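You operate a simulated robot arm through the tools that you are given. There is no shell and no other tool. Be economical: measure what you need, move in short steps, check, and stop when the job is done.

The job below is to be done with a simulated robot arm. You get a single attempt, and the scene is never put back.

## Task
Pump the barrow wheel to the pressure printed on it.
Fine: use the bench pump; hold the red pump button till the gauge shows nought before you lift the pump coupling off; push it back on the pump's brass peg.

Only the result counts: the job must be done as asked and must still hold three seconds after the hand-in. Knocking over, shifting, dropping, spilling or breaking anything else fails it.

## Robot
A 7-joint arm with a two-finger parallel gripper, fixed in place. Base frame: the origin is at the foot of the arm, x ahead of it, y to its left, z up. Units: m, degrees, N and s.
With the tool pointing down near the work surface it reaches from about 0.22 to 0.74 m from the base axis. Its first joint turns from -166.0 to 166.0 degrees. Payload 1.57 kg.
Tool frame: the origin (TCP) lies between the finger pads and is the grasp point; the fingertips stand 0.03 m ahead of it; z points along the fingers, y is the line along which they close. Largest opening 0.11 m; finger width 0.024, thickness 0.012; the body of the gripper, 0.048 by 0.112 m, starts 0.078 m behind the TCP.
Orientation is that of the tool frame in the base frame, as a unit quaternion [x, y, z, w]. With the fingers straight down and closing along the base's y, the tool's x points along the base's -x, its y along +y and its z along -z.

## Interface
- The arm moves only by the tool send_rows. Its argument "deltas" is a list of rows, each a list of 7 numbers: the shift along the base's x, y, z in units of 25 mm (1.0 is 25 mm), then the turn, a rotation vector about the base's x, y, z in units of 6 degrees (1.0 is 6 degrees), then the gripper command, from -1 (shut) to 1 (fully open), values between in proportion. In form: [[dx, dy, dz, wx, wy, wz, gripper], ...]. A call has 1 to 10 rows; each row shifts and turns the commanded pose from where the row before left it. A call with a number of a shift or a turn outside -1 to 1 is refused whole. A row lasts 0.2 s, in which the tool goes at most 0.05 m and 8.6 degrees; a call with a longer step from one row to the next is refused whole, and so is a gripper value outside its range. Where a pose cannot be reached the arm comes as near as it can. A force on the tool above 40 N (or 10 N above the force at the start of the call, whichever is more), or a blocked arm, ends the call early, and 0.2 s more pass. Each finger travels about 0.045 m/s and halts on what it meets, pressing with about 37 N; the grip force reading is that of the motor and also rises with nothing between the fingers. The clock runs only during rows and for 0.2 s after the last one: add rows that do not move to give the fingers time. The reply holds the time, the measured pose of the TCP, the force on the tool along the base axes, the opening and the grip force, in the units named above and with some noise, with the torque about the TCP (base axes, N m) and any sound that the robot's microphone picked up.
- Cameras (640 x 400 px; columns grow to the right, rows downward): "scene" is fixed at [0.4008, 0.5024, 1.4462]; the picture's right is [-1.00, -0.05, 0.00], its down [-0.02, 0.28, -0.96] and it looks along [0.05, -0.96, -0.28] (base axes); focal length 347 px, centre (320, 200). "wrist" rides on the gripper at [0.07, 0.016, -0.141] in the tool frame; the picture's right is [-0.23, 0.97, 0.00], its down [-0.85, -0.20, -0.48] and it looks along [-0.47, -0.11, 0.88] (tool axes); focal length 222 px, centre (320, 200). There is no depth. A picture from a camera that has moved, and an enlarged one, comes with that camera's place and axes in the base frame and with its lens.
- get_image(camera): a new picture of that camera. The clock stands still meanwhile.
- move_column(by): slides the trunk up (or, below 0, down) by that many m; the arm rides with it, the base frame stays. It gives what a move gives, with no picture.
- zoom(camera, box): a new picture of the part [left, top, right, bottom] of that camera's present view, enlarged. The clock stands still meanwhile.
- job_done(): hands the job in; it is judged then, once.

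Work in short steps. Places have to be worked out from the pictures, the camera data and where the tool is seen: move nearer, look again, correct. Check each grasp and each placing, and mend what went wrong. You have 120 turns and 64 pictures in all, those below and enlarged ones among them. Open the gripper and draw the arm clear of the work before you hand the job in, unless the task says otherwise; then end with one line.

The tools are called after ">>>" by a JSON object that holds its "api" and its "payload". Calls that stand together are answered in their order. send_rows: Moves the arm, as the interface text tells. Its arguments: {"type":"object","properties":{"deltas":{"type":"array","items":{"type":"array","items":{"type":"number"}}}},"required":["deltas"]} The other tools are called the same way: move_column (by) slides the trunk up or down; get_image (camera) takes a picture; zoom (camera, box) takes an enlarged picture of a part of a camera's view; job_done () hands the job in.

At the start:

```text
time: 0.0
position: [0.1474, -0.3768, 1.3292]
tool_rot: [0.0, 1.0, 0.0, 0.0]
wrist_force: [-0.4, 0.2, -0.1]
torque: [-0.03, 0.01, 0.01]
gripper_width: 0.11
gripper_force: 0.2
trunk travel left (down, up): [-0.525, 0.065]
```

scene: 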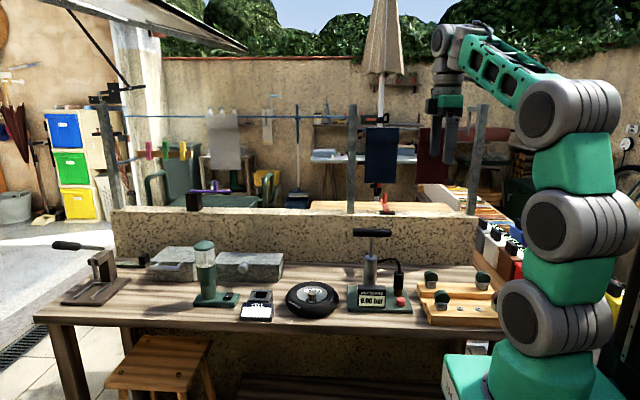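
wrist: 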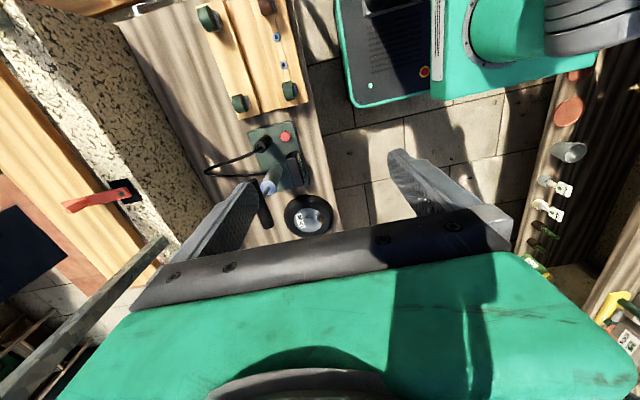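

I start with enlarged views of the pump, the wheel and the surroundings.

>>> {"api": "zoom", "payload": {"camera": "scene", "box": [330, 220, 430, 325]}}

>>> {"api": "zoom", "payload": {"camera": "scene", "box": [180, 220, 350, 330]}}

>>> {"api": "zoom", "payload": {"camera": "wrist", "box": [190, 100, 350, 250]}}

```text
3.81 times, centred on (380, 272) of scene
camera zoom: at [0.4008, 0.5024, 1.4462], right [-1.0, -0.05, 0.0], down [-0.02, 0.28, -0.96], along [0.05, -0.96, -0.28], focal length 1323 px, centre (91, -76)
```

zoom: 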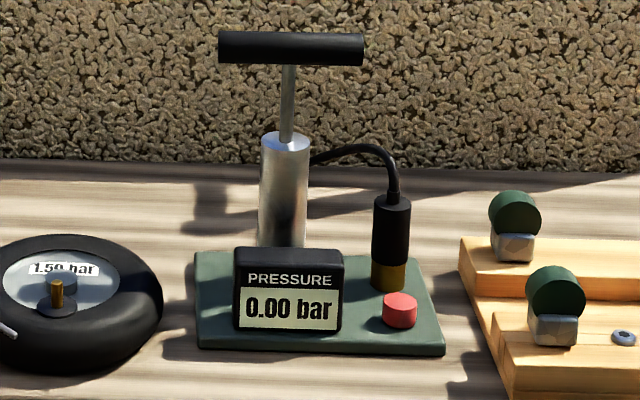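

```text
3.64 times, centred on (265, 275) of scene
camera zoom: at [0.4008, 0.5024, 1.4462], right [-1.0, -0.05, 0.0], down [-0.02, 0.28, -0.96], along [0.05, -0.96, -0.28], focal length 1263 px, centre (520, -73)
```

zoom: 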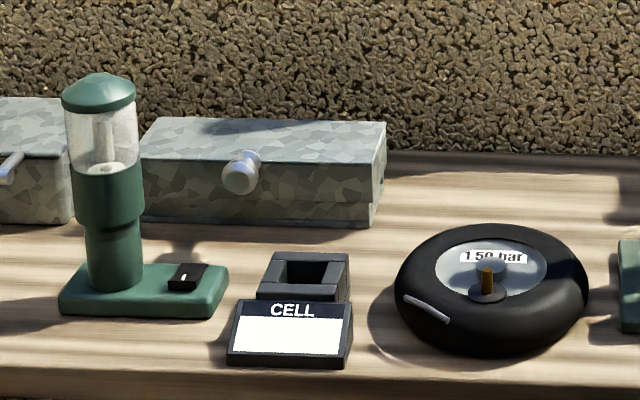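

```text
2.67 times, centred on (270, 175) of wrist
camera zoom: at [0.0766, -0.361, 1.4713], right [0.23, 0.97, 0.0], down [0.85, -0.2, 0.48], along [0.47, -0.11, -0.88], focal length 592 px, centre (453, 267)
```

zoom: 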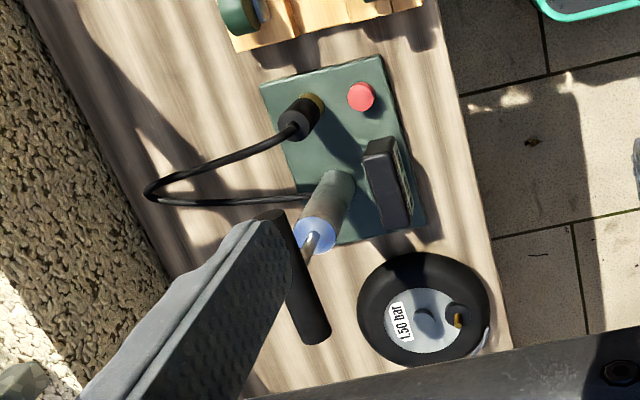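

The printed target is 1.50 bar. By triangulation the coupling is near (0.19,-0.545,0.85), the wheel valve near (0.477,-0.448,0.853) and the pump handle near (0.287,-0.544,1.037). I turn the tool so it closes along x and come down on the near side of the bench.

>>> {"api": "send_rows", "payload": {"deltas": [[0.17, 0, -0.4, 0, 0, -1, 0.2], [0.17, 0, -0.4, 0, 0, -1, 0.2], [0.17, 0, -0.4, 0, 0, -1, 0.2], [0.17, 0, -0.4, 0, 0, -1, 0.2], [0.17, 0, -0.4, 0, 0, -1, 0.2], [0.17, 0, -0.4, 0, 0, -1, 0.2], [0.17, 0, -0.4, 0, 0, -1, 0.2], [0.17, 0, -0.4, 0, 0, -1, 0.2], [0.17, 0, -0.4, 0, 0, -1, 0.2], [0.17, 0, -0.4, 0, 0, -1, 0.2]]}}

>>> {"api": "send_rows", "payload": {"deltas": [[0, 0, -0.4, 0, 0, -1, 0.2], [0, 0, -0.4, 0, 0, -1, 0.2], [0, 0, -0.4, 0, 0, -1, 0.2], [0, 0, -0.4, 0, 0, -1, 0.2], [0, 0, -0.4, 0, 0, -1, 0.2], [0, 0, -0.4, -1, 0, 0, 0.2], [0, 0, -0.4, -1, 0, 0, 0.2], [0, 0, -0.4, -1, 0, 0, 0.2], [0, 0, -0.4, -1, 0, 0, 0.2], [0, 0, -0.4, -1, 0, 0, 0.2]]}}

>>> {"api": "get_image", "payload": {"camera": "wrist"}}

```text
time: 2.2
position: [0.1882, -0.3783, 1.2288]
tool_rot: [0.501, 0.866, -0.001, 0.0]
wrist_force: [1.4, 0.8, 0.4]
torque: [-0.03, 0.01, 0.05]
gripper_width: 0.0659
gripper_force: 0.0
trunk travel left (down, up): [-0.525, 0.065]
```

```text
time: 4.4
position: [0.1882, -0.3784, 1.131]
tool_rot: [0.683, 0.683, -0.184, 0.183]
wrist_force: [-0.4, 0.3, -0.7]
torque: [0.01, -0.04, 0.01]
gripper_width: 0.0656
gripper_force: 0.1
trunk travel left (down, up): [-0.525, 0.065]
```

```text
58 pictures are left
camera wrist: at [0.2045, -0.2464, 1.2183], right [0.97, -0.2, 0.11], down [-0.2, -0.5, 0.84], along [-0.11, -0.84, -0.53], focal length 222 px, centre (320, 200)
```

wrist: 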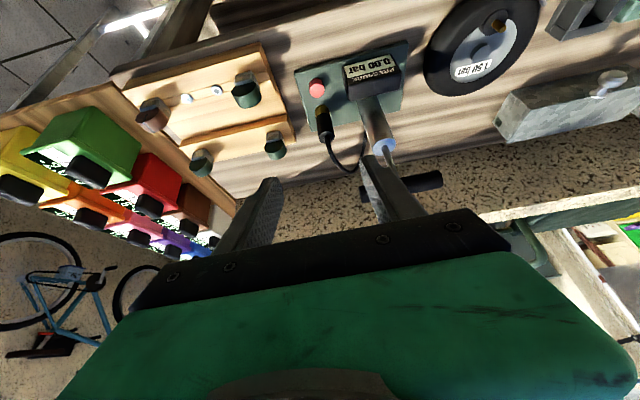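

The tilted view shows the coupling clearly. I zoom to refine where it is.

>>> {"api": "zoom", "payload": {"camera": "wrist", "box": [270, 30, 450, 210]}}

>>> {"api": "zoom", "payload": {"camera": "scene", "box": [330, 190, 490, 320]}}

```text
2.22 times, centred on (360, 120) of wrist
camera zoom: at [0.2045, -0.2464, 1.2183], right [0.97, -0.2, 0.11], down [-0.2, -0.5, 0.84], along [-0.11, -0.84, -0.53], focal length 494 px, centre (231, 378)
```

zoom: 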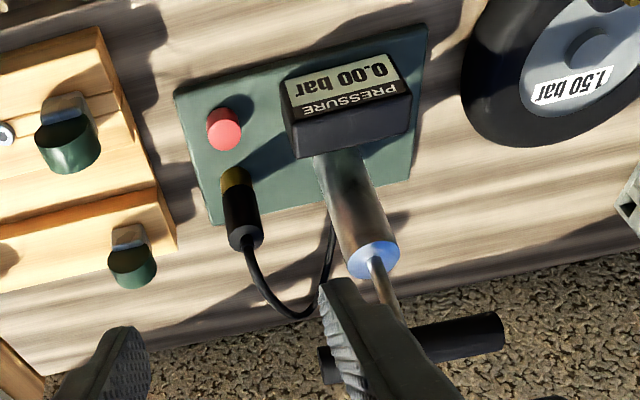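

```text
3.08 times, centred on (410, 255) of scene
camera zoom: at [0.4008, 0.5024, 1.4462], right [-1.0, -0.05, 0.0], down [-0.02, 0.28, -0.96], along [0.05, -0.96, -0.28], focal length 1069 px, centre (43, 31)
```

zoom: 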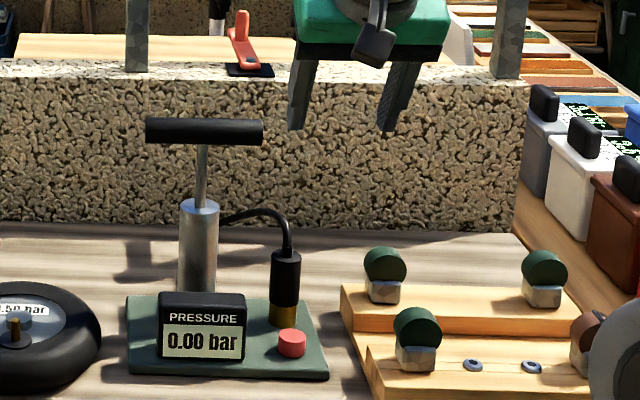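

The coupling's top is about (0.195,-0.533,0.906), with the black body reaching down to about 0.85. I tilt a little more and go to a point 10 cm behind it.

>>> {"api": "send_rows", "payload": {"deltas": [[0, 0, -0.7, -1, 0, 0, 0.2], [0, 0, -0.7, -1, 0, 0, 0.2], [0, -0.3, -0.8, 0, 0, 0, 0.2], [0, -0.5, -0.8, 0, 0, 0, 0.2], [0.1, -0.6, -0.8, 0, 0, 0, 0.2], [0.1, -0.7, -0.8, 0, 0, 0, 0.2], [0.04, -0.7, -0.8, 0, 0, 0, 0.2], [0, -0.7, -0.8, 0, 0, 0, 0.2], [0, -0.1, -0.9, 0, 0, 0, 0.2]]}}

>>> {"api": "get_image", "payload": {"camera": "wrist"}}

>>> {"api": "zoom", "payload": {"camera": "scene", "box": [330, 190, 490, 320]}}

```text
time: 6.4
position: [0.1953, -0.4673, 0.9516]
tool_rot: [0.66, 0.66, -0.254, 0.253]
wrist_force: [-0.1, 1.6, 0.4]
torque: [-0.03, 0.01, 0.01]
gripper_width: 0.066
gripper_force: 0.1
trunk travel left (down, up): [-0.525, 0.065]
```

```text
55 pictures are left
camera wrist: at [0.2118, -0.3203, 1.0104], right [0.97, -0.17, 0.15], down [-0.2, -0.31, 0.93], along [-0.11, -0.93, -0.34], focal length 222 px, centre (320, 200)
```

wrist: 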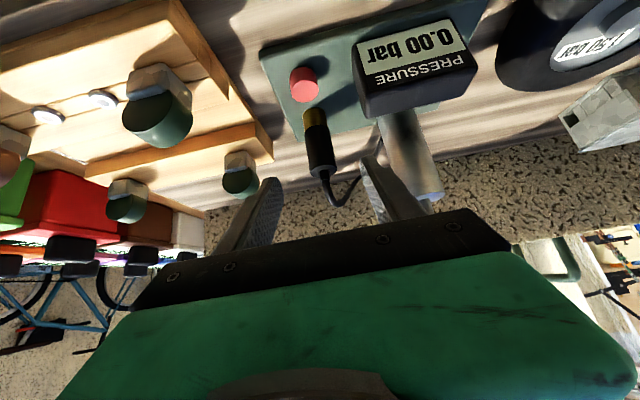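

```text
3.08 times, centred on (410, 255) of scene
camera zoom: at [0.4008, 0.5024, 1.4462], right [-1.0, -0.05, 0.0], down [-0.02, 0.28, -0.96], along [0.05, -0.96, -0.28], focal length 1069 px, centre (43, 31)
```

zoom: 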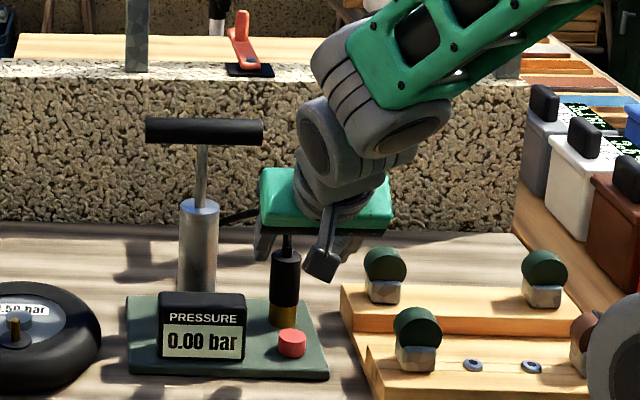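

The coupling sits between the fingers' path at x≈0.195. I go in along the tool axis.

>>> {"api": "send_rows", "payload": {"deltas": [[0, -0.544, -0.6, 0, 0, 0, 0.2], [0, -0.544, -0.6, 0, 0, 0, 0.2], [0, -0.544, -0.6, 0, 0, 0, 0.2], [0, -0.544, -0.6, 0, 0, 0, 0.2], [0, -0.544, -0.6, 0, 0, 0, 0.2], [0, 0, 0, 0, 0, 0, 0.2]]}}

>>> {"api": "get_image", "payload": {"camera": "wrist"}}

>>> {"api": "zoom", "payload": {"camera": "scene", "box": [330, 190, 490, 320]}}

```text
time: 7.8
position: [0.1947, -0.5368, 0.8783]
tool_rot: [0.66, 0.66, -0.254, 0.254]
wrist_force: [-1.0, -0.1, -0.5]
torque: [0.0, 0.01, 0.01]
gripper_width: 0.066
gripper_force: 0.0
trunk travel left (down, up): [-0.525, 0.065]
```

```text
53 pictures are left
camera wrist: at [0.2107, -0.3893, 0.9371], right [0.97, -0.17, 0.15], down [-0.2, -0.31, 0.93], along [-0.11, -0.93, -0.34], focal length 222 px, centre (320, 200)
```

wrist: 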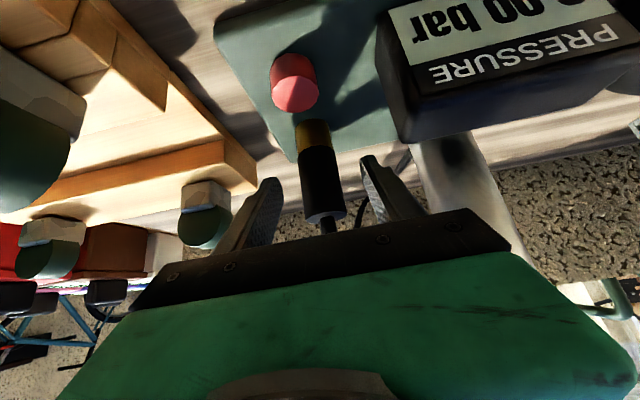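

```text
3.08 times, centred on (410, 255) of scene
camera zoom: at [0.4008, 0.5024, 1.4462], right [-1.0, -0.05, 0.0], down [-0.02, 0.28, -0.96], along [0.05, -0.96, -0.28], focal length 1069 px, centre (43, 31)
```

zoom: 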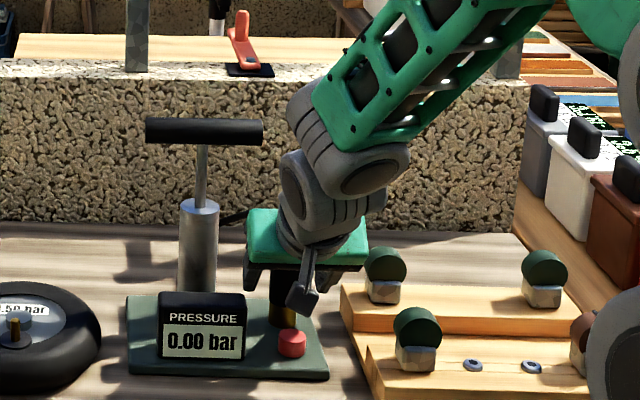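

Cross-checking the views puts the coupling a little further out, at y≈-0.549. I advance 12 mm and close slowly.

>>> {"api": "send_rows", "payload": {"deltas": [[0, -0.5, -0.2, 0, 0, 0, 0.2], [0, 0, 0, 0, 0, 0, -0.1], [0, 0, 0, 0, 0, 0, -0.3], [0, 0, 0, 0, 0, 0, -0.6], [0, 0, 0, 0, 0, 0, -1], [0, 0, 0, 0, 0, 0, -1]]}}

>>> {"api": "get_image", "payload": {"camera": "wrist"}}

```text
time: 9.2
position: [0.1968, -0.548, 0.8742]
tool_rot: [0.66, 0.661, -0.253, 0.253]
wrist_force: [-0.1, 0.2, 0.7]
torque: [0.0, 0.07, -0.02]
gripper_width: 0.031
gripper_force: 36.5
trunk travel left (down, up): [-0.525, 0.065]
```

```text
51 pictures are left
camera wrist: at [0.2122, -0.4016, 0.9317], right [0.97, -0.17, 0.15], down [-0.2, -0.31, 0.93], along [-0.11, -0.93, -0.34], focal length 222 px, centre (320, 200)
```

wrist: 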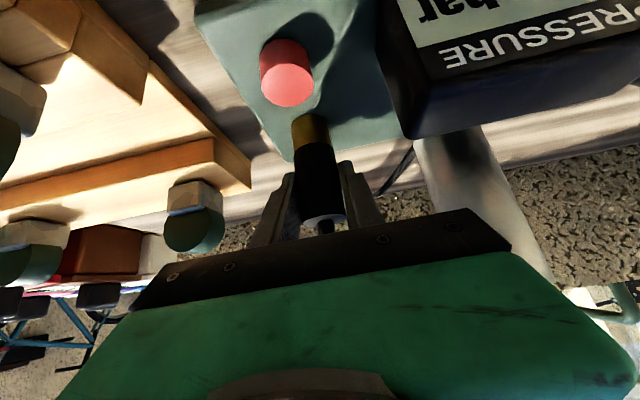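

Grip confirmed at 31 mm; the seated pose is about (0.197,-0.548,0.874). I lift straight up.

>>> {"api": "send_rows", "payload": {"deltas": [[0, 0, 0.4, 0, 0, 0, -1], [0, 0, 0.4, 0, 0, 0, -1], [0, 0, 0.4, 0, 0, 0, -1], [0, 0, 0.4, 0, 0, 0, -1], [0, 0, 0.4, 0, 0, 0, -1]]}}

>>> {"api": "zoom", "payload": {"camera": "scene", "box": [280, 190, 440, 320]}}

>>> {"api": "get_image", "payload": {"camera": "wrist"}}

```text
time: 10.4
position: [0.1946, -0.5494, 0.9231]
tool_rot: [0.66, 0.66, -0.253, 0.254]
wrist_force: [-0.2, 0.2, -1.0]
torque: [0.0, 0.02, 0.0]
gripper_width: 0.0307
gripper_force: 36.7
trunk travel left (down, up): [-0.525, 0.065]
```

```text
3.08 times, centred on (360, 255) of scene
camera zoom: at [0.4008, 0.5024, 1.4462], right [-1.0, -0.05, 0.0], down [-0.02, 0.28, -0.96], along [0.05, -0.96, -0.28], focal length 1069 px, centre (197, 31)
```

zoom: 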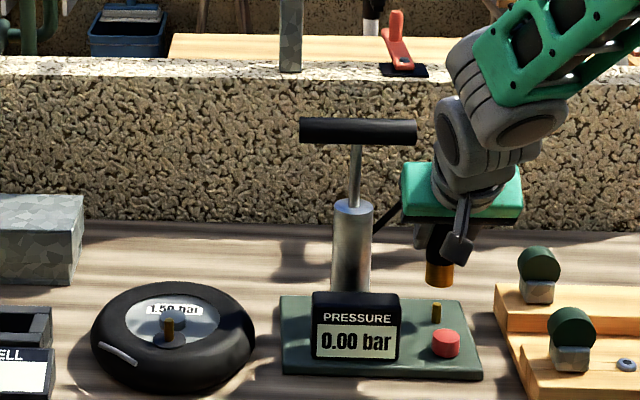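

```text
49 pictures are left
camera wrist: at [0.2108, -0.4013, 0.9814], right [0.97, -0.17, 0.15], down [-0.2, -0.32, 0.93], along [-0.11, -0.93, -0.34], focal length 222 px, centre (320, 200)
```

wrist: 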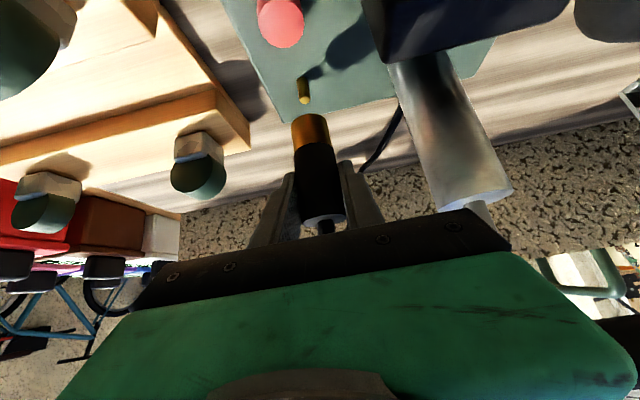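

The coupling came off cleanly, leaving the peg. I back out towards the base, rise a little and carry it across in front of the pump towards the wheel.

>>> {"api": "send_rows", "payload": {"deltas": [[0, 0.3, 0.8, 0, 0, 0, -1], [0, 0.8, 0.8, 0, 0, 0, -1], [0, 0.8, 0.8, 0, 0, 0, -1], [0, 0.8, 0.8, 0, 0, 0, -1], [0, 0.8, 0, 0, 0, 0, -1], [0, 0.8, 0, 0, 0, 0, -1], [0.4, 0.8, 0, 0, 0, 0, -1], [0.8, 0.6, 0, 0, 0, 0, -1], [0.8, 0.3, 0, 0, 0, 0, -1], [0.8, 0, 0, 0, 0, 0, -1]]}}

>>> {"api": "get_image", "payload": {"camera": "scene"}}

```text
time: 12.6
position: [0.2668, -0.3979, 1.0013]
tool_rot: [0.661, 0.66, -0.253, 0.253]
wrist_force: [-0.3, 0.0, -1.0]
torque: [0.0, 0.02, -0.01]
gripper_width: 0.0306
gripper_force: 36.7
trunk travel left (down, up): [-0.525, 0.065]
```

```text
48 pictures are left
```

scene: 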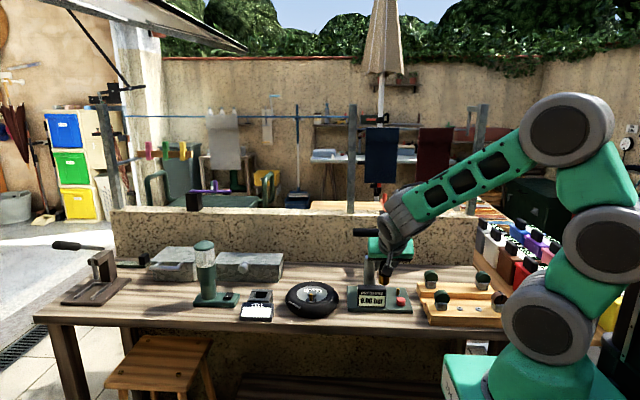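

Clear so far; I go on in +x to a spot before the valve.

>>> {"api": "send_rows", "payload": {"deltas": [[0.8, 0, 0, 0, 0, 0, -1], [0.8, 0, 0, 0, 0, 0, -1], [0.8, 0, 0, 0, 0, 0, -1], [0.8, 0, 0, 0, 0, 0, -1], [0.8, 0, 0, 0, 0, 0, -1], [0.8, 0, 0, 0, 0, 0, -1], [0.8, 0, 0, 0, 0, 0, -1], [0.8, 0, 0, 0, 0, 0, -1], [0.8, 0, 0, 0, 0, 0, -1], [0.8, 0, 0, 0, 0, 0, -1]]}}

>>> {"api": "get_image", "payload": {"camera": "wrist"}}

>>> {"api": "zoom", "payload": {"camera": "scene", "box": [250, 200, 410, 330]}}

```text
time: 14.8
position: [0.4651, -0.3984, 1.0026]
tool_rot: [0.661, 0.659, -0.254, 0.253]
wrist_force: [0.2, -0.6, -0.6]
torque: [-0.01, 0.01, 0.01]
gripper_width: 0.0307
gripper_force: 37.2
trunk travel left (down, up): [-0.525, 0.065]
```

```text
47 pictures are left
camera wrist: at [0.4806, -0.2528, 1.0611], right [0.97, -0.17, 0.15], down [-0.2, -0.32, 0.93], along [-0.11, -0.93, -0.34], focal length 222 px, centre (320, 200)
```

wrist: 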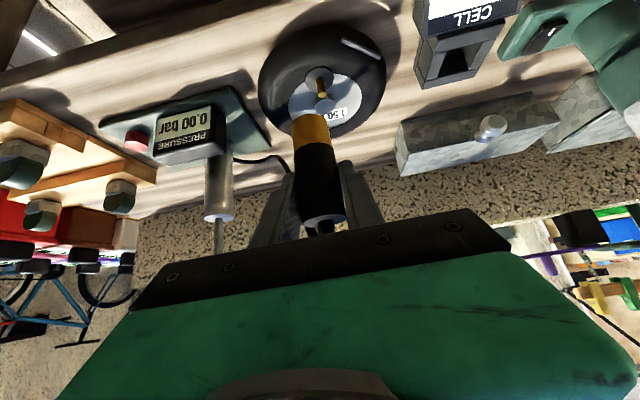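

```text
3.08 times, centred on (330, 265) of scene
camera zoom: at [0.4008, 0.5024, 1.4462], right [-1.0, -0.05, 0.0], down [-0.02, 0.28, -0.96], along [0.05, -0.96, -0.28], focal length 1069 px, centre (289, 0)
```

zoom: 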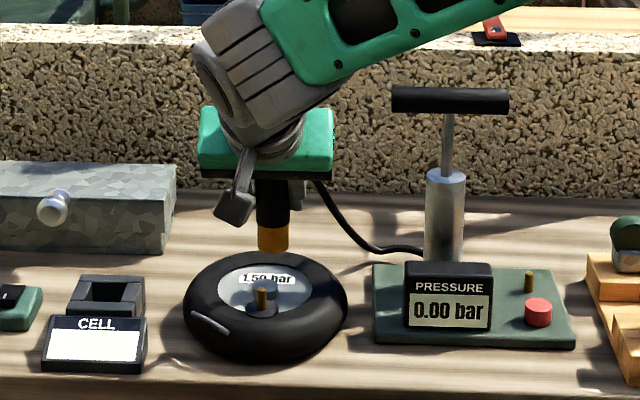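

Nearly above the wheel. I zoom the wrist view to fix the valve's place.

>>> {"api": "zoom", "payload": {"camera": "wrist", "box": [250, 20, 400, 130]}}

>>> {"api": "zoom", "payload": {"camera": "scene", "box": [280, 240, 350, 320]}}

```text
3.64 times, centred on (325, 75) of wrist
camera zoom: at [0.4806, -0.2528, 1.0611], right [0.97, -0.17, 0.15], down [-0.2, -0.32, 0.93], along [-0.11, -0.93, -0.34], focal length 808 px, centre (302, 654)
```

zoom: 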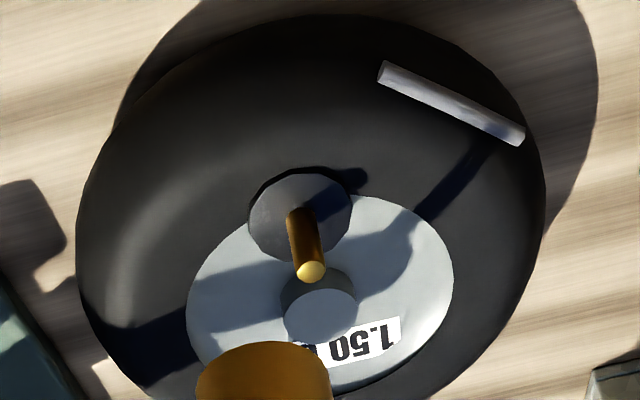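

```text
5.00 times, centred on (315, 280) of scene
camera zoom: at [0.4008, 0.5024, 1.4462], right [-1.0, -0.05, 0.0], down [-0.02, 0.28, -0.96], along [0.05, -0.96, -0.28], focal length 1737 px, centre (345, -200)
```

zoom: 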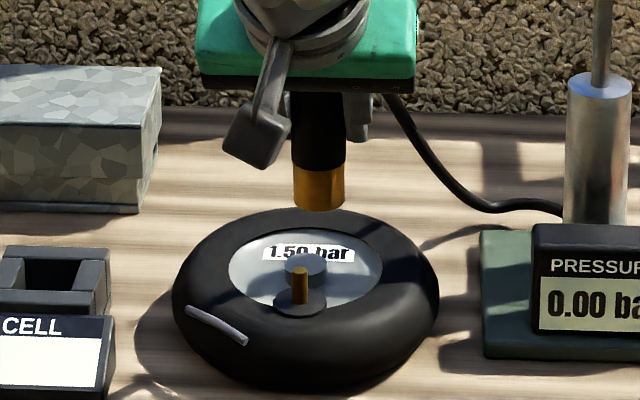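

Valve top is at about (0.478,-0.448,0.867), and the coupling's mouth is 60 mm below the TCP, slightly ahead of it. I move above the valve, leaving a gap, and check again.

>>> {"api": "send_rows", "payload": {"deltas": [[0.19, -0.58, 0, 0, 0, 0, -1], [0.19, -0.58, 0, 0, 0, 0, -1], [0.19, -0.56, 0, 0, 0, 0, -1], [0, 0, -0.5, 0, 0, 0, -1], [0, 0, -0.5, 0, 0, 0, -1], [0, 0, -0.5, 0, 0, 0, -1], [0, 0, -0.5, 0, 0, 0, -1]]}}

>>> {"api": "zoom", "payload": {"camera": "wrist", "box": [250, 20, 400, 130]}}

>>> {"api": "zoom", "payload": {"camera": "scene", "box": [280, 240, 350, 320]}}

```text
time: 16.4
position: [0.4781, -0.4423, 0.9508]
tool_rot: [0.66, 0.66, -0.254, 0.253]
wrist_force: [0.1, 0.1, -0.8]
torque: [0.0, 0.01, 0.01]
gripper_width: 0.0307
gripper_force: 36.5
trunk travel left (down, up): [-0.525, 0.065]
```

```text
3.64 times, centred on (325, 75) of wrist
camera zoom: at [0.4935, -0.2951, 1.0088], right [0.97, -0.17, 0.15], down [-0.2, -0.32, 0.93], along [-0.11, -0.93, -0.34], focal length 808 px, centre (302, 654)
```

zoom: 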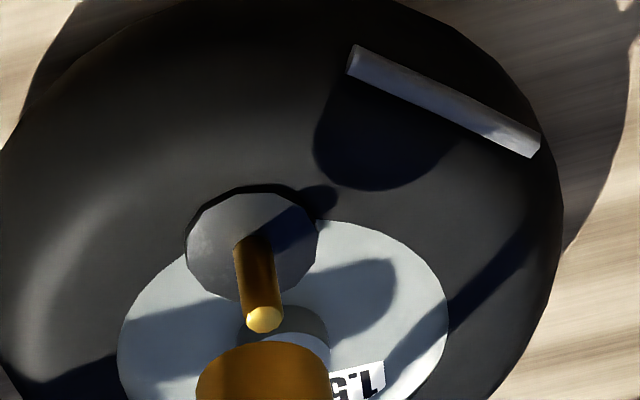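

```text
5.00 times, centred on (315, 280) of scene
camera zoom: at [0.4008, 0.5024, 1.4462], right [-1.0, -0.05, 0.0], down [-0.02, 0.28, -0.96], along [0.05, -0.96, -0.28], focal length 1737 px, centre (345, -200)
```

zoom: 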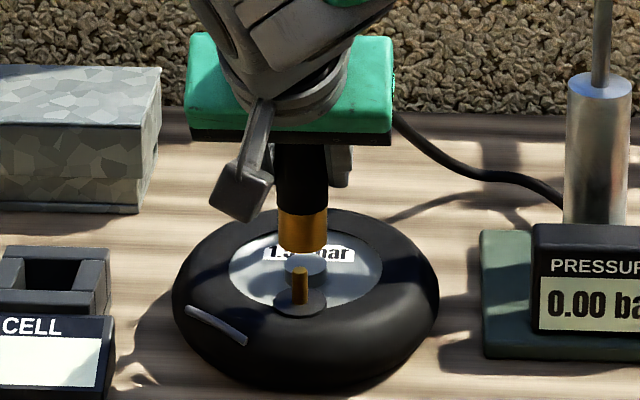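

Both views agree: aligned within about 1 mm, with a gap of about 20 mm. I lower gently.

>>> {"api": "send_rows", "payload": {"deltas": [[0.04, 0, -0.3, 0, 0, 0, -1], [0, 0, -0.3, 0, 0, 0, -1], [0, 0, -0.2, 0, 0, 0, -1], [0, 0, -0.15, 0, 0, 0, -1], [0, 0, -0.15, 0, 0, 0, -1], [0, 0, 0, 0, 0, 0, -1]]}}

>>> {"api": "zoom", "payload": {"camera": "wrist", "box": [250, 20, 400, 130]}}

>>> {"api": "zoom", "payload": {"camera": "scene", "box": [280, 240, 350, 320]}}

```text
time: 17.8
position: [0.48, -0.4402, 0.9275]
tool_rot: [0.661, 0.659, -0.254, 0.255]
wrist_force: [-4.0, 1.4, 9.7]
torque: [-0.04, 0.3, -0.11]
gripper_width: 0.0307
gripper_force: 36.9
trunk travel left (down, up): [-0.525, 0.065]
```

```text
3.64 times, centred on (325, 75) of wrist
camera zoom: at [0.4962, -0.2942, 0.9851], right [0.97, -0.17, 0.15], down [-0.2, -0.31, 0.93], along [-0.11, -0.93, -0.34], focal length 808 px, centre (302, 654)
```

zoom: 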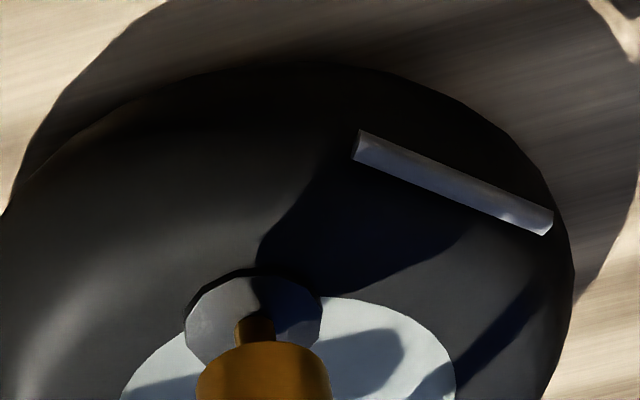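

```text
5.00 times, centred on (315, 280) of scene
camera zoom: at [0.4008, 0.5024, 1.4462], right [-1.0, -0.05, 0.0], down [-0.02, 0.28, -0.96], along [0.05, -0.96, -0.28], focal length 1737 px, centre (345, -200)
```

zoom: 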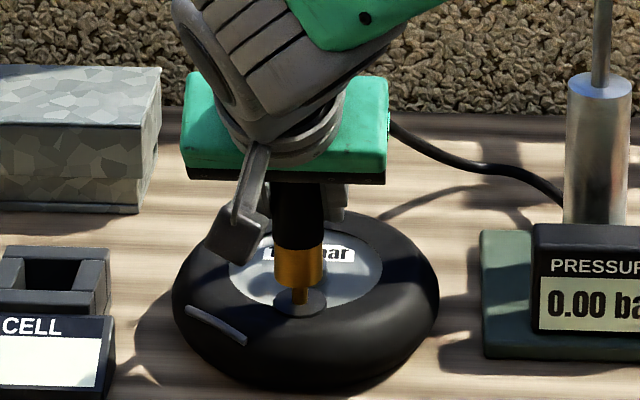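

Contact at the rim: force and torque suggest the valve lies towards -x and -y of the bore. I lift 5 mm, shift 2 mm each way and try again gently.

>>> {"api": "send_rows", "payload": {"deltas": [[0, 0, 0.25, 0, 0, 0, -1], [-0.08, -0.08, 0, 0, 0, 0, -1], [0, 0, 0, 0, 0, 0, -1], [0, 0, -0.2, 0, 0, 0, -1], [0, 0, -0.1, 0, 0, 0, -1], [0, 0, -0.1, 0, 0, 0, -1], [0, 0, 0, 0, 0, 0, -1]]}}

```text
time: 19.4
position: [0.4792, -0.4446, 0.9214]
tool_rot: [0.66, 0.66, -0.254, 0.254]
wrist_force: [4.2, -6.7, 0.6]
torque: [-0.33, -0.26, 0.0]
gripper_width: 0.0307
gripper_force: 36.9
trunk travel left (down, up): [-0.525, 0.065]
```

It has started to enter (z fell to 0.921 with little vertical force); the side forces ask for a small +x, -y relief. I apply that and continue down.

>>> {"api": "send_rows", "payload": {"deltas": [[0.04, -0.06, 0, 0, 0, 0, -1], [0, 0, 0, 0, 0, 0, -1], [0, 0, -0.1, 0, 0, 0, -1], [0, 0, -0.1, 0, 0, 0, -1], [0, 0, 0, 0, 0, 0, -1]]}}

```text
time: 20.6
position: [0.4794, -0.445, 0.9147]
tool_rot: [0.66, 0.66, -0.254, 0.254]
wrist_force: [0.2, -3.9, 0.9]
torque: [-0.14, -0.02, 0.04]
gripper_width: 0.0308
gripper_force: 36.8
trunk travel left (down, up): [-0.525, 0.065]
```

Going in smoothly at z 0.915. I relieve y a little and continue down.

>>> {"api": "send_rows", "payload": {"deltas": [[0, -0.05, -0.1, 0, 0, 0, -1], [0, 0, -0.1, 0, 0, 0, -1], [0, 0, -0.1, 0, 0, 0, -1], [0, 0, -0.1, 0, 0, 0, -1], [0, 0, -0.1, 0, 0, 0, -1], [0, 0, 0, 0, 0, 0, -1]]}}

>>> {"api": "zoom", "payload": {"camera": "scene", "box": [280, 240, 350, 320]}}

```text
time: 22.0
position: [0.4793, -0.4455, 0.9052]
tool_rot: [0.66, 0.659, -0.254, 0.255]
wrist_force: [-2.0, 2.5, 9.5]
torque: [0.24, 0.23, 0.01]
gripper_width: 0.0309
gripper_force: 37.1
trunk travel left (down, up): [-0.525, 0.065]
```

```text
5.00 times, centred on (315, 280) of scene
camera zoom: at [0.4008, 0.5024, 1.4462], right [-1.0, -0.05, 0.0], down [-0.02, 0.28, -0.96], along [0.05, -0.96, -0.28], focal length 1737 px, centre (345, -200)
```

zoom: 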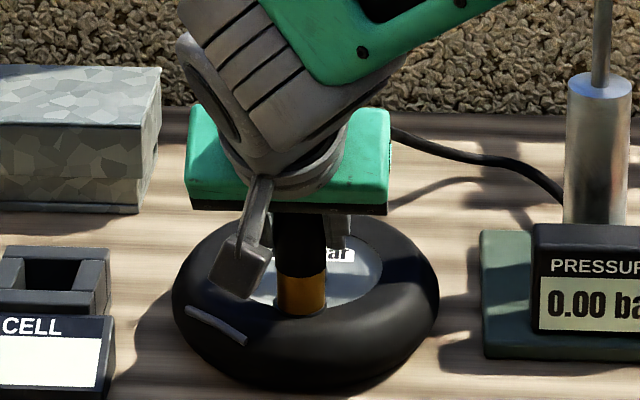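

It appears to have bottomed on the valve's collar. I press a little harder to make sure it is seated.

>>> {"api": "send_rows", "payload": {"deltas": [[0, 0, -0.1, 0, 0, 0, -1], [0, 0, -0.1, 0, 0, 0, -1], [0, 0, -0.1, 0, 0, 0, -1], [0, 0, 0, 0, 0, 0, -1]]}}

```text
time: 22.7
position: [0.4799, -0.4469, 0.9062]
tool_rot: [0.661, 0.656, -0.256, 0.26]
wrist_force: [-4.3, 3.5, 13.5]
torque: [0.27, 0.39, -0.01]
gripper_width: 0.0309
gripper_force: 37.1
trunk travel left (down, up): [-0.525, 0.065]
stopped in row 3: the force on the tool passed its limit at 42 N (the readings are from after the stop); the commanded pose is now the measured one
```

Firmly seated at z≈0.906. I open and look.

>>> {"api": "send_rows", "payload": {"deltas": [[0, 0, 0, 0, 0, 0, -0.6], [0, 0, 0, 0, 0, 0, -0.2], [0, 0, 0, 0, 0, 0, 0.2], [0, 0, 0, 0, 0, 0, 0.2], [0, 0, 0, 0, 0, 0, 0.2], [0, 0, 0, 0, 0, 0, 0.2]]}}

>>> {"api": "zoom", "payload": {"camera": "scene", "box": [270, 220, 420, 320]}}

```text
time: 24.1
position: [0.4812, -0.4478, 0.9026]
tool_rot: [0.66, 0.658, -0.255, 0.258]
wrist_force: [0.3, 0.0, -0.3]
torque: [0.0, -0.01, 0.02]
gripper_width: 0.0659
gripper_force: 0.1
trunk travel left (down, up): [-0.525, 0.065]
```

```text
4.00 times, centred on (345, 270) of scene
camera zoom: at [0.4008, 0.5024, 1.4462], right [-1.0, -0.05, 0.0], down [-0.02, 0.28, -0.96], along [0.05, -0.96, -0.28], focal length 1390 px, centre (220, -80)
```

zoom: 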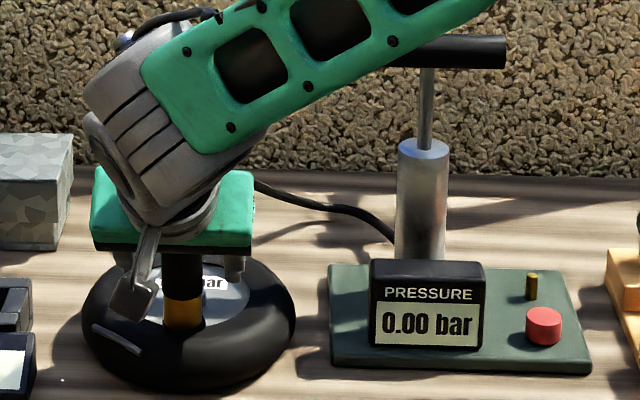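

The coupling stands seated on the valve by itself. I back out along the tool axis, then rise and straighten the tool.

>>> {"api": "send_rows", "payload": {"deltas": [[0, 0.5, 0.55, 0, 0, 0, 0.2], [0, 0.6, 0.66, 0, 0, 0, 0.2], [0, 0.6, 0.66, 0, 0, 0, 0.2], [0, 0.6, 0.66, 0, 0, 0, 0.2], [0, 0.6, 0.66, 0, 0, 0, 0.2], [0, 0.3, 0.9, 0, 0, 0, 0.2], [0, 0, 0.9, 1, 0, 0, 0.2], [0, 0, 0.9, 1, 0, 0, 0.2], [0, 0, 0.9, 1, 0, 0, 0.2], [0, 0, 0.9, 1, 0, 0, 0.2]]}}

>>> {"api": "send_rows", "payload": {"deltas": [[-0.7, 0, 0.3, 1, 0, 0, 0.2], [-0.7, 0, 0.3, 1, 0, 0, 0.2], [-0.7, 0, 0.3, 1, 0, 0, 0.2], [-0.7, 0, 0.3, 0, 0, 1, 0.2], [-0.7, 0, 0.3, 0, 0, 1, 0.2], [-0.7, 0, 0, 0, 0, 1, 0.2], [-0.7, 0, 0, 0, 0, 1, 0.2], [-0.7, 0, 0, 0, 0, 1, 0.2], [-0.7, 0, 0, 0, 0, 1, 0.2], [-0.7, 0, 0, 0, 0, 1, 0.2]]}}

>>> {"api": "send_rows", "payload": {"deltas": [[-0.1, -0.3, 0, 0, 0, 1, 0.2], [-0.1, -0.3, 0, 0, 0, 1, 0.2], [-0.1, -0.3, 0, 0, 0, 1, 0.2], [-0.1, -0.3, 0, 0, 0, 1, 0.2], [-0.1, -0.3, 0, 0, 0, 1, 0.2], [-0.1, -0.3, 0, 0, 0, 1, 0.2], [-0.1, -0.3, 0, 0, 0, 1, 0.2], [0, -0.3, 0, 0, 0, 1, 0.2]]}}

>>> {"api": "get_image", "payload": {"camera": "wrist"}}

>>> {"api": "get_image", "payload": {"camera": "scene"}}

```text
time: 26.3
position: [0.4835, -0.3677, 1.0946]
tool_rot: [0.7, 0.696, -0.111, 0.113]
wrist_force: [0.4, -0.5, 0.2]
torque: [0.0, 0.01, 0.01]
gripper_width: 0.066
gripper_force: 0.2
trunk travel left (down, up): [-0.525, 0.065]
```

```text
time: 28.5
position: [0.3063, -0.3692, 1.1332]
tool_rot: [0.408, 0.913, 0.0, 0.004]
wrist_force: [0.6, -0.1, -0.3]
torque: [-0.01, -0.04, -0.02]
gripper_width: 0.0661
gripper_force: 0.0
trunk travel left (down, up): [-0.525, 0.065]
```

```text
time: 30.3
position: [0.2879, -0.4282, 1.1308]
tool_rot: [0.001, 1.0, 0.002, 0.004]
wrist_force: [-0.1, 0.0, -0.1]
torque: [-0.01, 0.0, 0.04]
gripper_width: 0.0658
gripper_force: 0.0
trunk travel left (down, up): [-0.525, 0.065]
```

```text
37 pictures are left
camera wrist: at [0.217, -0.411, 1.2721], right [0.23, 0.97, 0.01], down [0.85, -0.2, 0.48], along [0.47, -0.11, -0.87], focal length 222 px, centre (320, 200)
```

wrist: 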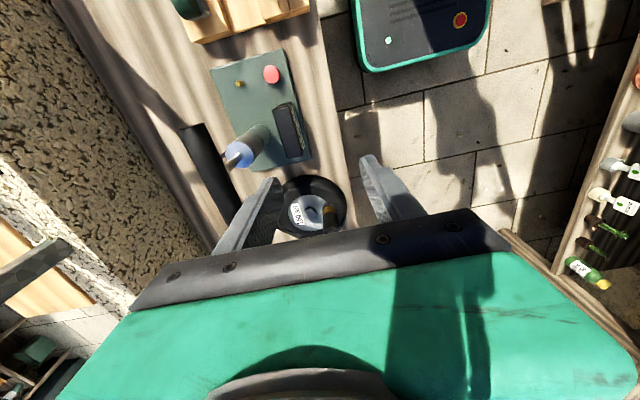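

```text
36 pictures are left
```

scene: 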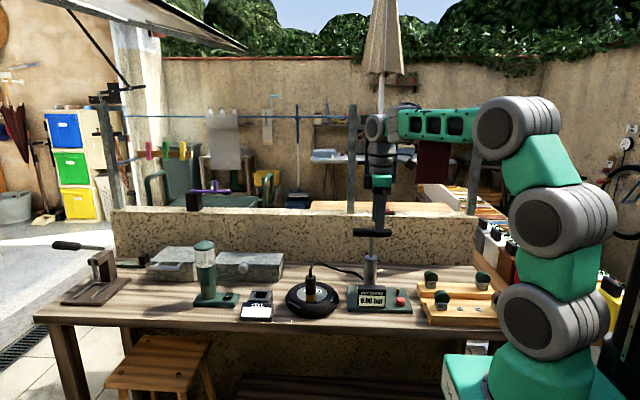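

The handle lies along x at about y=-0.547. I go above it, then look before lowering.

>>> {"api": "send_rows", "payload": {"deltas": [[0, -0.8, 0, 0, 0, 0, 0.2], [0, -0.8, 0, 0, 0, 0, 0.2], [0, -0.8, 0, 0, 0, 0, 0.2], [0, -0.8, 0, 0, 0, 0, 0.2], [0, -0.8, 0, 0, 0, 0, 0.2], [0, -0.76, 0, 0, 0, 0, 0.2]]}}

>>> {"api": "get_image", "payload": {"camera": "wrist"}}

>>> {"api": "zoom", "payload": {"camera": "scene", "box": [320, 170, 430, 290]}}

```text
time: 31.7
position: [0.2892, -0.5478, 1.127]
tool_rot: [0.002, 1.0, 0.002, 0.003]
wrist_force: [-0.2, -0.1, 0.1]
torque: [0.03, 0.05, -0.03]
gripper_width: 0.066
gripper_force: 0.0
trunk travel left (down, up): [-0.525, 0.065]
```

```text
35 pictures are left
camera wrist: at [0.2187, -0.5313, 1.2683], right [0.23, 0.97, 0.0], down [0.85, -0.2, 0.48], along [0.47, -0.11, -0.88], focal length 222 px, centre (320, 200)
```

wrist: 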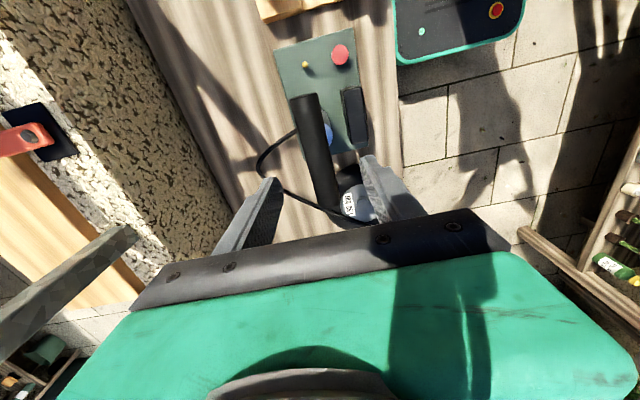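

```text
3.33 times, centred on (375, 230) of scene
camera zoom: at [0.4008, 0.5024, 1.4462], right [-1.0, -0.05, 0.0], down [-0.02, 0.28, -0.96], along [0.05, -0.96, -0.28], focal length 1158 px, centre (137, 100)
```

zoom: 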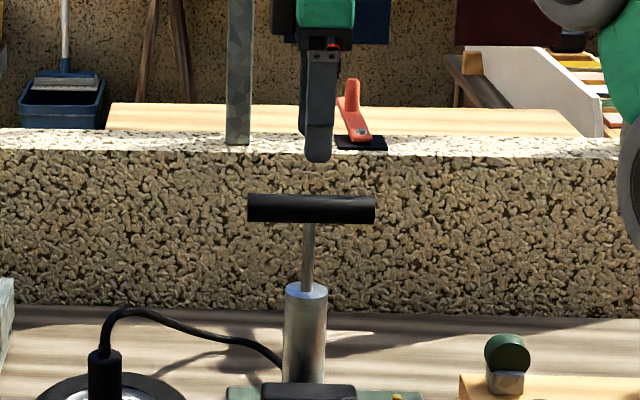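

Aligned; handle axis is at z≈1.034. I lower to z 1.047 with a 6 mm x correction, then close.

>>> {"api": "send_rows", "payload": {"deltas": [[0.24, 0, -0.6, 0, 0, 0, 0.2], [0, 0, -0.6, 0, 0, 0, 0.2], [0, 0, -0.6, 0, 0, 0, 0.2], [0, 0, -0.6, 0, 0, 0, 0.2], [0, 0, -0.5, 0, 0, 0, 0.2], [0, 0, -0.3, 0, 0, 0, 0.2], [0, 0, 0, 0, 0, 0, -0.2], [0, 0, 0, 0, 0, 0, -0.5], [0, 0, 0, 0, 0, 0, -1], [0, 0, 0, 0, 0, 0, -1]]}}

>>> {"api": "zoom", "payload": {"camera": "scene", "box": [320, 190, 430, 320]}}

```text
time: 33.9
position: [0.2941, -0.5513, 1.0518]
tool_rot: [0.003, 1.0, 0.0, 0.005]
wrist_force: [0.6, -27.0, -0.4]
torque: [-0.58, -0.23, 0.32]
gripper_width: 0.0269
gripper_force: 25.7
trunk travel left (down, up): [-0.525, 0.065]
```

```text
3.08 times, centred on (375, 255) of scene
camera zoom: at [0.4008, 0.5024, 1.4462], right [-1.0, -0.05, 0.0], down [-0.02, 0.28, -0.96], along [0.05, -0.96, -0.28], focal length 1069 px, centre (151, 31)
```

zoom: 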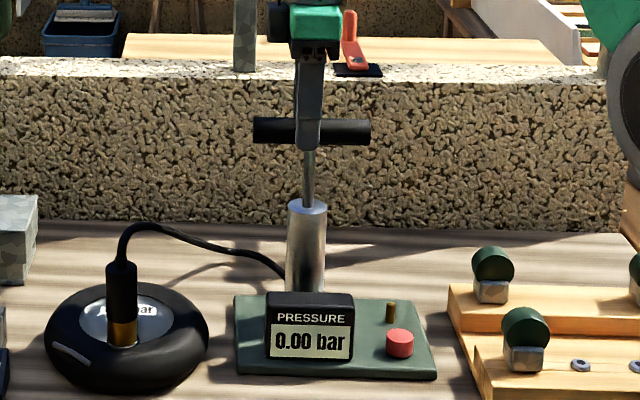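

The handle is gripped (27 mm) but with a 27 N side load. I ease the tool by about 4 mm in -y to take that off.

>>> {"api": "send_rows", "payload": {"deltas": [[0, -0.08, 0, 0, 0, 0, -1], [0, -0.08, 0, 0, 0, 0, -1], [0, 0, 0, 0, 0, 0, -1]]}}

```text
time: 34.7
position: [0.2949, -0.5497, 1.0516]
tool_rot: [0.002, 1.0, 0.002, 0.004]
wrist_force: [-3.9, -9.7, 2.8]
torque: [-0.12, 0.14, 0.31]
gripper_width: 0.027
gripper_force: 38.0
trunk travel left (down, up): [-0.525, 0.065]
```

Better. A last small shift, then I try a slow push down of about 20 mm.

>>> {"api": "send_rows", "payload": {"deltas": [[0.04, -0.06, 0, 0, 0, 0, -1], [0, 0, -0.2, 0, 0, 0, -1], [0, 0, -0.2, 0, 0, 0, -1], [0, 0, -0.2, 0, 0, 0, -1], [0, 0, -0.2, 0, 0, 0, -1], [0, 0, 0, 0, 0, 0, -1]]}}

>>> {"api": "zoom", "payload": {"camera": "scene", "box": [320, 190, 430, 320]}}

```text
time: 36.1
position: [0.2946, -0.5499, 1.0332]
tool_rot: [0.002, 1.0, 0.002, 0.003]
wrist_force: [5.7, 22.0, 4.0]
torque: [0.59, -0.01, 0.33]
gripper_width: 0.027
gripper_force: 37.2
trunk travel left (down, up): [-0.525, 0.065]
```

```text
3.08 times, centred on (375, 255) of scene
camera zoom: at [0.4008, 0.5024, 1.4462], right [-1.0, -0.05, 0.0], down [-0.02, 0.28, -0.96], along [0.05, -0.96, -0.28], focal length 1069 px, centre (151, 31)
```

zoom: 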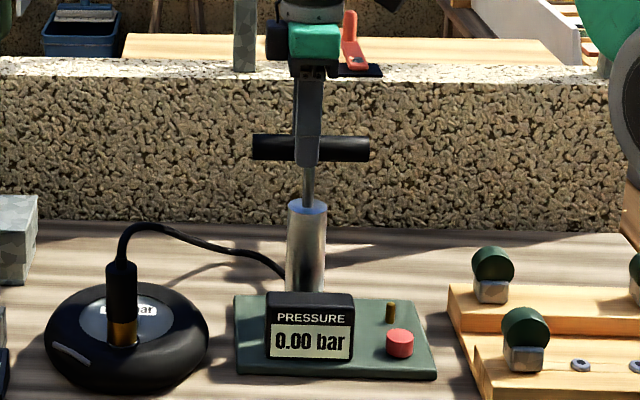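

The plunger slides freely. I relieve the side load and push on down.

>>> {"api": "send_rows", "payload": {"deltas": [[0, 0.04, -0.2, 0, 0, 0, -1], [0, 0, -0.3, 0, 0, 0, -1], [0, 0, -0.3, 0, 0, 0, -1], [0, 0, -0.3, 0, 0, 0, -1], [0, 0, 0, 0, 0, 0, -1]]}}

>>> {"api": "zoom", "payload": {"camera": "scene", "box": [320, 190, 430, 320]}}

```text
time: 37.3
position: [0.2955, -0.55, 1.0061]
tool_rot: [0.003, 1.0, 0.0, 0.004]
wrist_force: [4.3, 15.3, 8.5]
torque: [0.23, -0.03, 0.28]
gripper_width: 0.027
gripper_force: 37.4
trunk travel left (down, up): [-0.525, 0.065]
```

```text
3.08 times, centred on (375, 255) of scene
camera zoom: at [0.4008, 0.5024, 1.4462], right [-1.0, -0.05, 0.0], down [-0.02, 0.28, -0.96], along [0.05, -0.96, -0.28], focal length 1069 px, centre (151, 31)
```

zoom: 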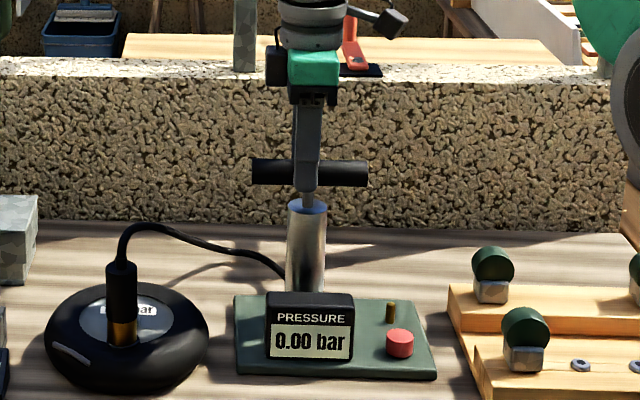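

Still room: the cylinder top is at z≈0.950 and my tips at 0.976. I go down another 17 mm.

>>> {"api": "send_rows", "payload": {"deltas": [[0, 0.02, -0.2, 0, 0, 0, -1], [0, 0, -0.2, 0, 0, 0, -1], [0, 0, -0.2, 0, 0, 0, -1], [0, 0, -0.1, 0, 0, 0, -1], [0, 0, 0, 0, 0, 0, -1]]}}

>>> {"api": "zoom", "payload": {"camera": "scene", "box": [320, 190, 430, 320]}}

```text
time: 38.5
position: [0.2937, -0.5505, 0.988]
tool_rot: [0.004, 1.0, 0.001, 0.005]
wrist_force: [1.6, 1.5, 11.2]
torque: [-0.17, -0.49, 0.4]
gripper_width: 0.027
gripper_force: 37.5
trunk travel left (down, up): [-0.525, 0.065]
```

```text
3.08 times, centred on (375, 255) of scene
camera zoom: at [0.4008, 0.5024, 1.4462], right [-1.0, -0.05, 0.0], down [-0.02, 0.28, -0.96], along [0.05, -0.96, -0.28], focal length 1069 px, centre (151, 31)
```

zoom: 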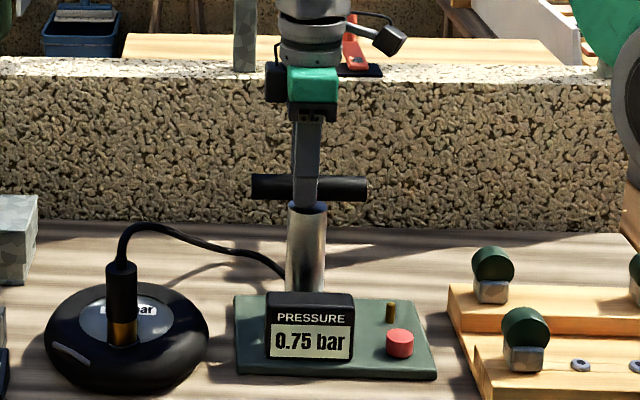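

One stroke gives 0.75 bar. I raise the handle back to the top and look before the next stroke.

>>> {"api": "send_rows", "payload": {"deltas": [[0, 0, 0.3, 0, 0, 0, -1], [0, 0, 0.3, 0, 0, 0, -1], [0, -0.02, 0.3, 0, 0, 0, -1], [0, 0, 0.3, 0, 0, 0, -1], [0, -0.02, 0.3, 0, 0, 0, -1], [0, 0, 0.3, 0, 0, 0, -1], [0, 0, 0.3, 0, 0, 0, -1], [0, 0, 0.3, 0, 0, 0, -1], [0, 0, 0.1, 0, 0, 0, -1], [0, 0, 0, 0, 0, 0, -1]]}}

>>> {"api": "zoom", "payload": {"camera": "scene", "box": [320, 190, 430, 320]}}

```text
time: 40.7
position: [0.2954, -0.5514, 1.0496]
tool_rot: [0.004, 1.0, 0.002, 0.004]
wrist_force: [0.2, 8.5, 1.9]
torque: [0.24, 0.56, 0.28]
gripper_width: 0.0268
gripper_force: 37.9
trunk travel left (down, up): [-0.525, 0.065]
```

```text
3.08 times, centred on (375, 255) of scene
camera zoom: at [0.4008, 0.5024, 1.4462], right [-1.0, -0.05, 0.0], down [-0.02, 0.28, -0.96], along [0.05, -0.96, -0.28], focal length 1069 px, centre (151, 31)
```

zoom: 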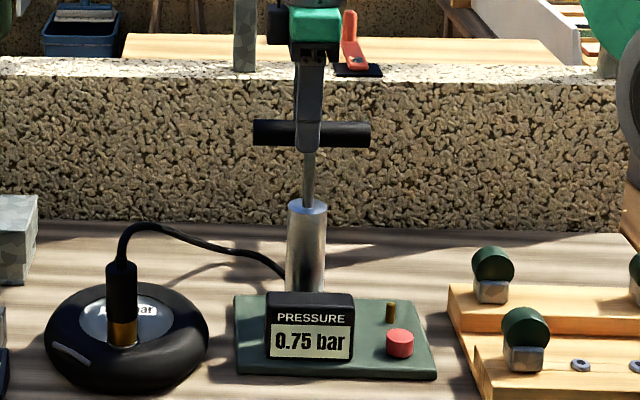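

Holding at 0.75. I bring it up the last 2 mm and make the second stroke to the same depth.

>>> {"api": "send_rows", "payload": {"deltas": [[0, 0.02, 0.08, 0, 0, 0, -1], [0, 0, -0.3, 0, 0, 0, -1], [0, 0, -0.3, 0, 0, 0, -1], [0, 0, -0.3, 0, 0, 0, -1], [0, 0.02, -0.3, 0, 0, 0, -1], [0, 0, -0.3, 0, 0, 0, -1], [0, 0, -0.3, 0, 0, 0, -1], [0, 0, -0.3, 0, 0, 0, -1], [0, 0, -0.3, 0, 0, 0, -1], [0, 0, -0.18, 0, 0, 0, -1]]}}

>>> {"api": "zoom", "payload": {"camera": "scene", "box": [320, 190, 430, 320]}}

```text
time: 42.9
position: [0.2953, -0.5505, 0.9876]
tool_rot: [0.004, 1.0, 0.001, 0.004]
wrist_force: [1.0, -1.2, 11.0]
torque: [-0.16, -0.22, 0.42]
gripper_width: 0.0269
gripper_force: 37.7
trunk travel left (down, up): [-0.525, 0.065]
```

```text
3.08 times, centred on (375, 255) of scene
camera zoom: at [0.4008, 0.5024, 1.4462], right [-1.0, -0.05, 0.0], down [-0.02, 0.28, -0.96], along [0.05, -0.96, -0.28], focal length 1069 px, centre (151, 31)
```

zoom: 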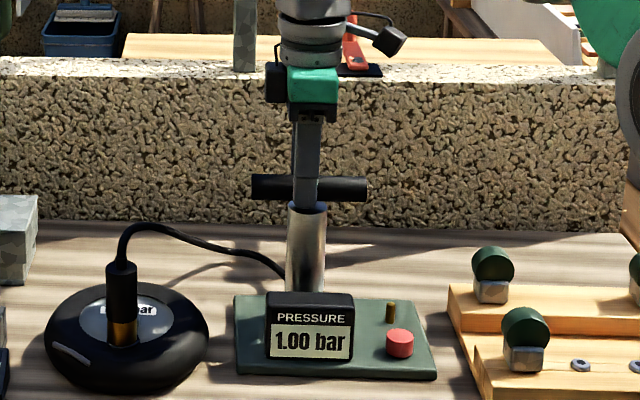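

Now 1.00 bar, so each stroke adds 0.25 and two more are needed. Third stroke: up and down.

>>> {"api": "send_rows", "payload": {"deltas": [[0, 0, 0.3, 0, 0, 0, -1], [0, 0, 0.3, 0, 0, 0, -1], [0, -0.02, 0.3, 0, 0, 0, -1], [0, 0, 0.3, 0, 0, 0, -1], [0, -0.02, 0.3, 0, 0, 0, -1], [0, 0, 0.3, 0, 0, 0, -1], [0, 0, 0.3, 0, 0, 0, -1], [0, 0, 0.3, 0, 0, 0, -1], [0, 0, 0.18, 0, 0, 0, -1], [0, 0, 0, 0, 0, 0, -1]]}}

>>> {"api": "send_rows", "payload": {"deltas": [[0, 0.02, 0, 0, 0, 0, -1], [0, 0, -0.3, 0, 0, 0, -1], [0, 0, -0.3, 0, 0, 0, -1], [0, 0, -0.3, 0, 0, 0, -1], [0, 0.02, -0.3, 0, 0, 0, -1], [0, 0, -0.3, 0, 0, 0, -1], [0, 0, -0.3, 0, 0, 0, -1], [0, 0, -0.3, 0, 0, 0, -1], [0, 0, -0.3, 0, 0, 0, -1], [0, 0, -0.18, 0, 0, 0, -1]]}}

>>> {"api": "zoom", "payload": {"camera": "scene", "box": [320, 190, 430, 320]}}

```text
time: 45.1
position: [0.2957, -0.5508, 1.0524]
tool_rot: [0.003, 1.0, 0.0, 0.004]
wrist_force: [-4.5, 9.6, 0.6]
torque: [0.15, 0.24, 0.25]
gripper_width: 0.0269
gripper_force: 37.3
trunk travel left (down, up): [-0.525, 0.065]
```

```text
time: 47.3
position: [0.2961, -0.5508, 0.9883]
tool_rot: [0.003, 1.0, 0.001, 0.005]
wrist_force: [-8.7, -1.8, 10.6]
torque: [-0.15, -0.25, 0.25]
gripper_width: 0.027
gripper_force: 37.0
trunk travel left (down, up): [-0.525, 0.065]
```

```text
3.08 times, centred on (375, 255) of scene
camera zoom: at [0.4008, 0.5024, 1.4462], right [-1.0, -0.05, 0.0], down [-0.02, 0.28, -0.96], along [0.05, -0.96, -0.28], focal length 1069 px, centre (151, 31)
```

zoom: 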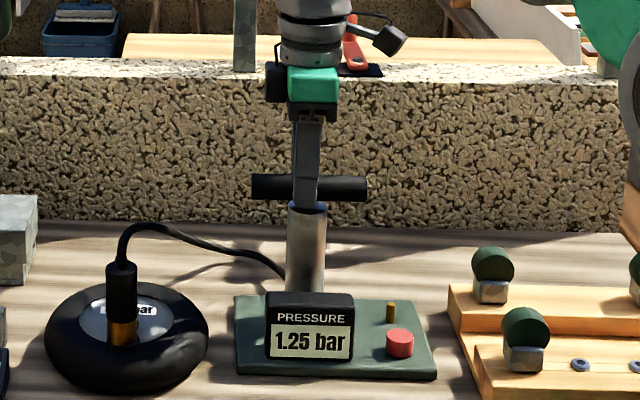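

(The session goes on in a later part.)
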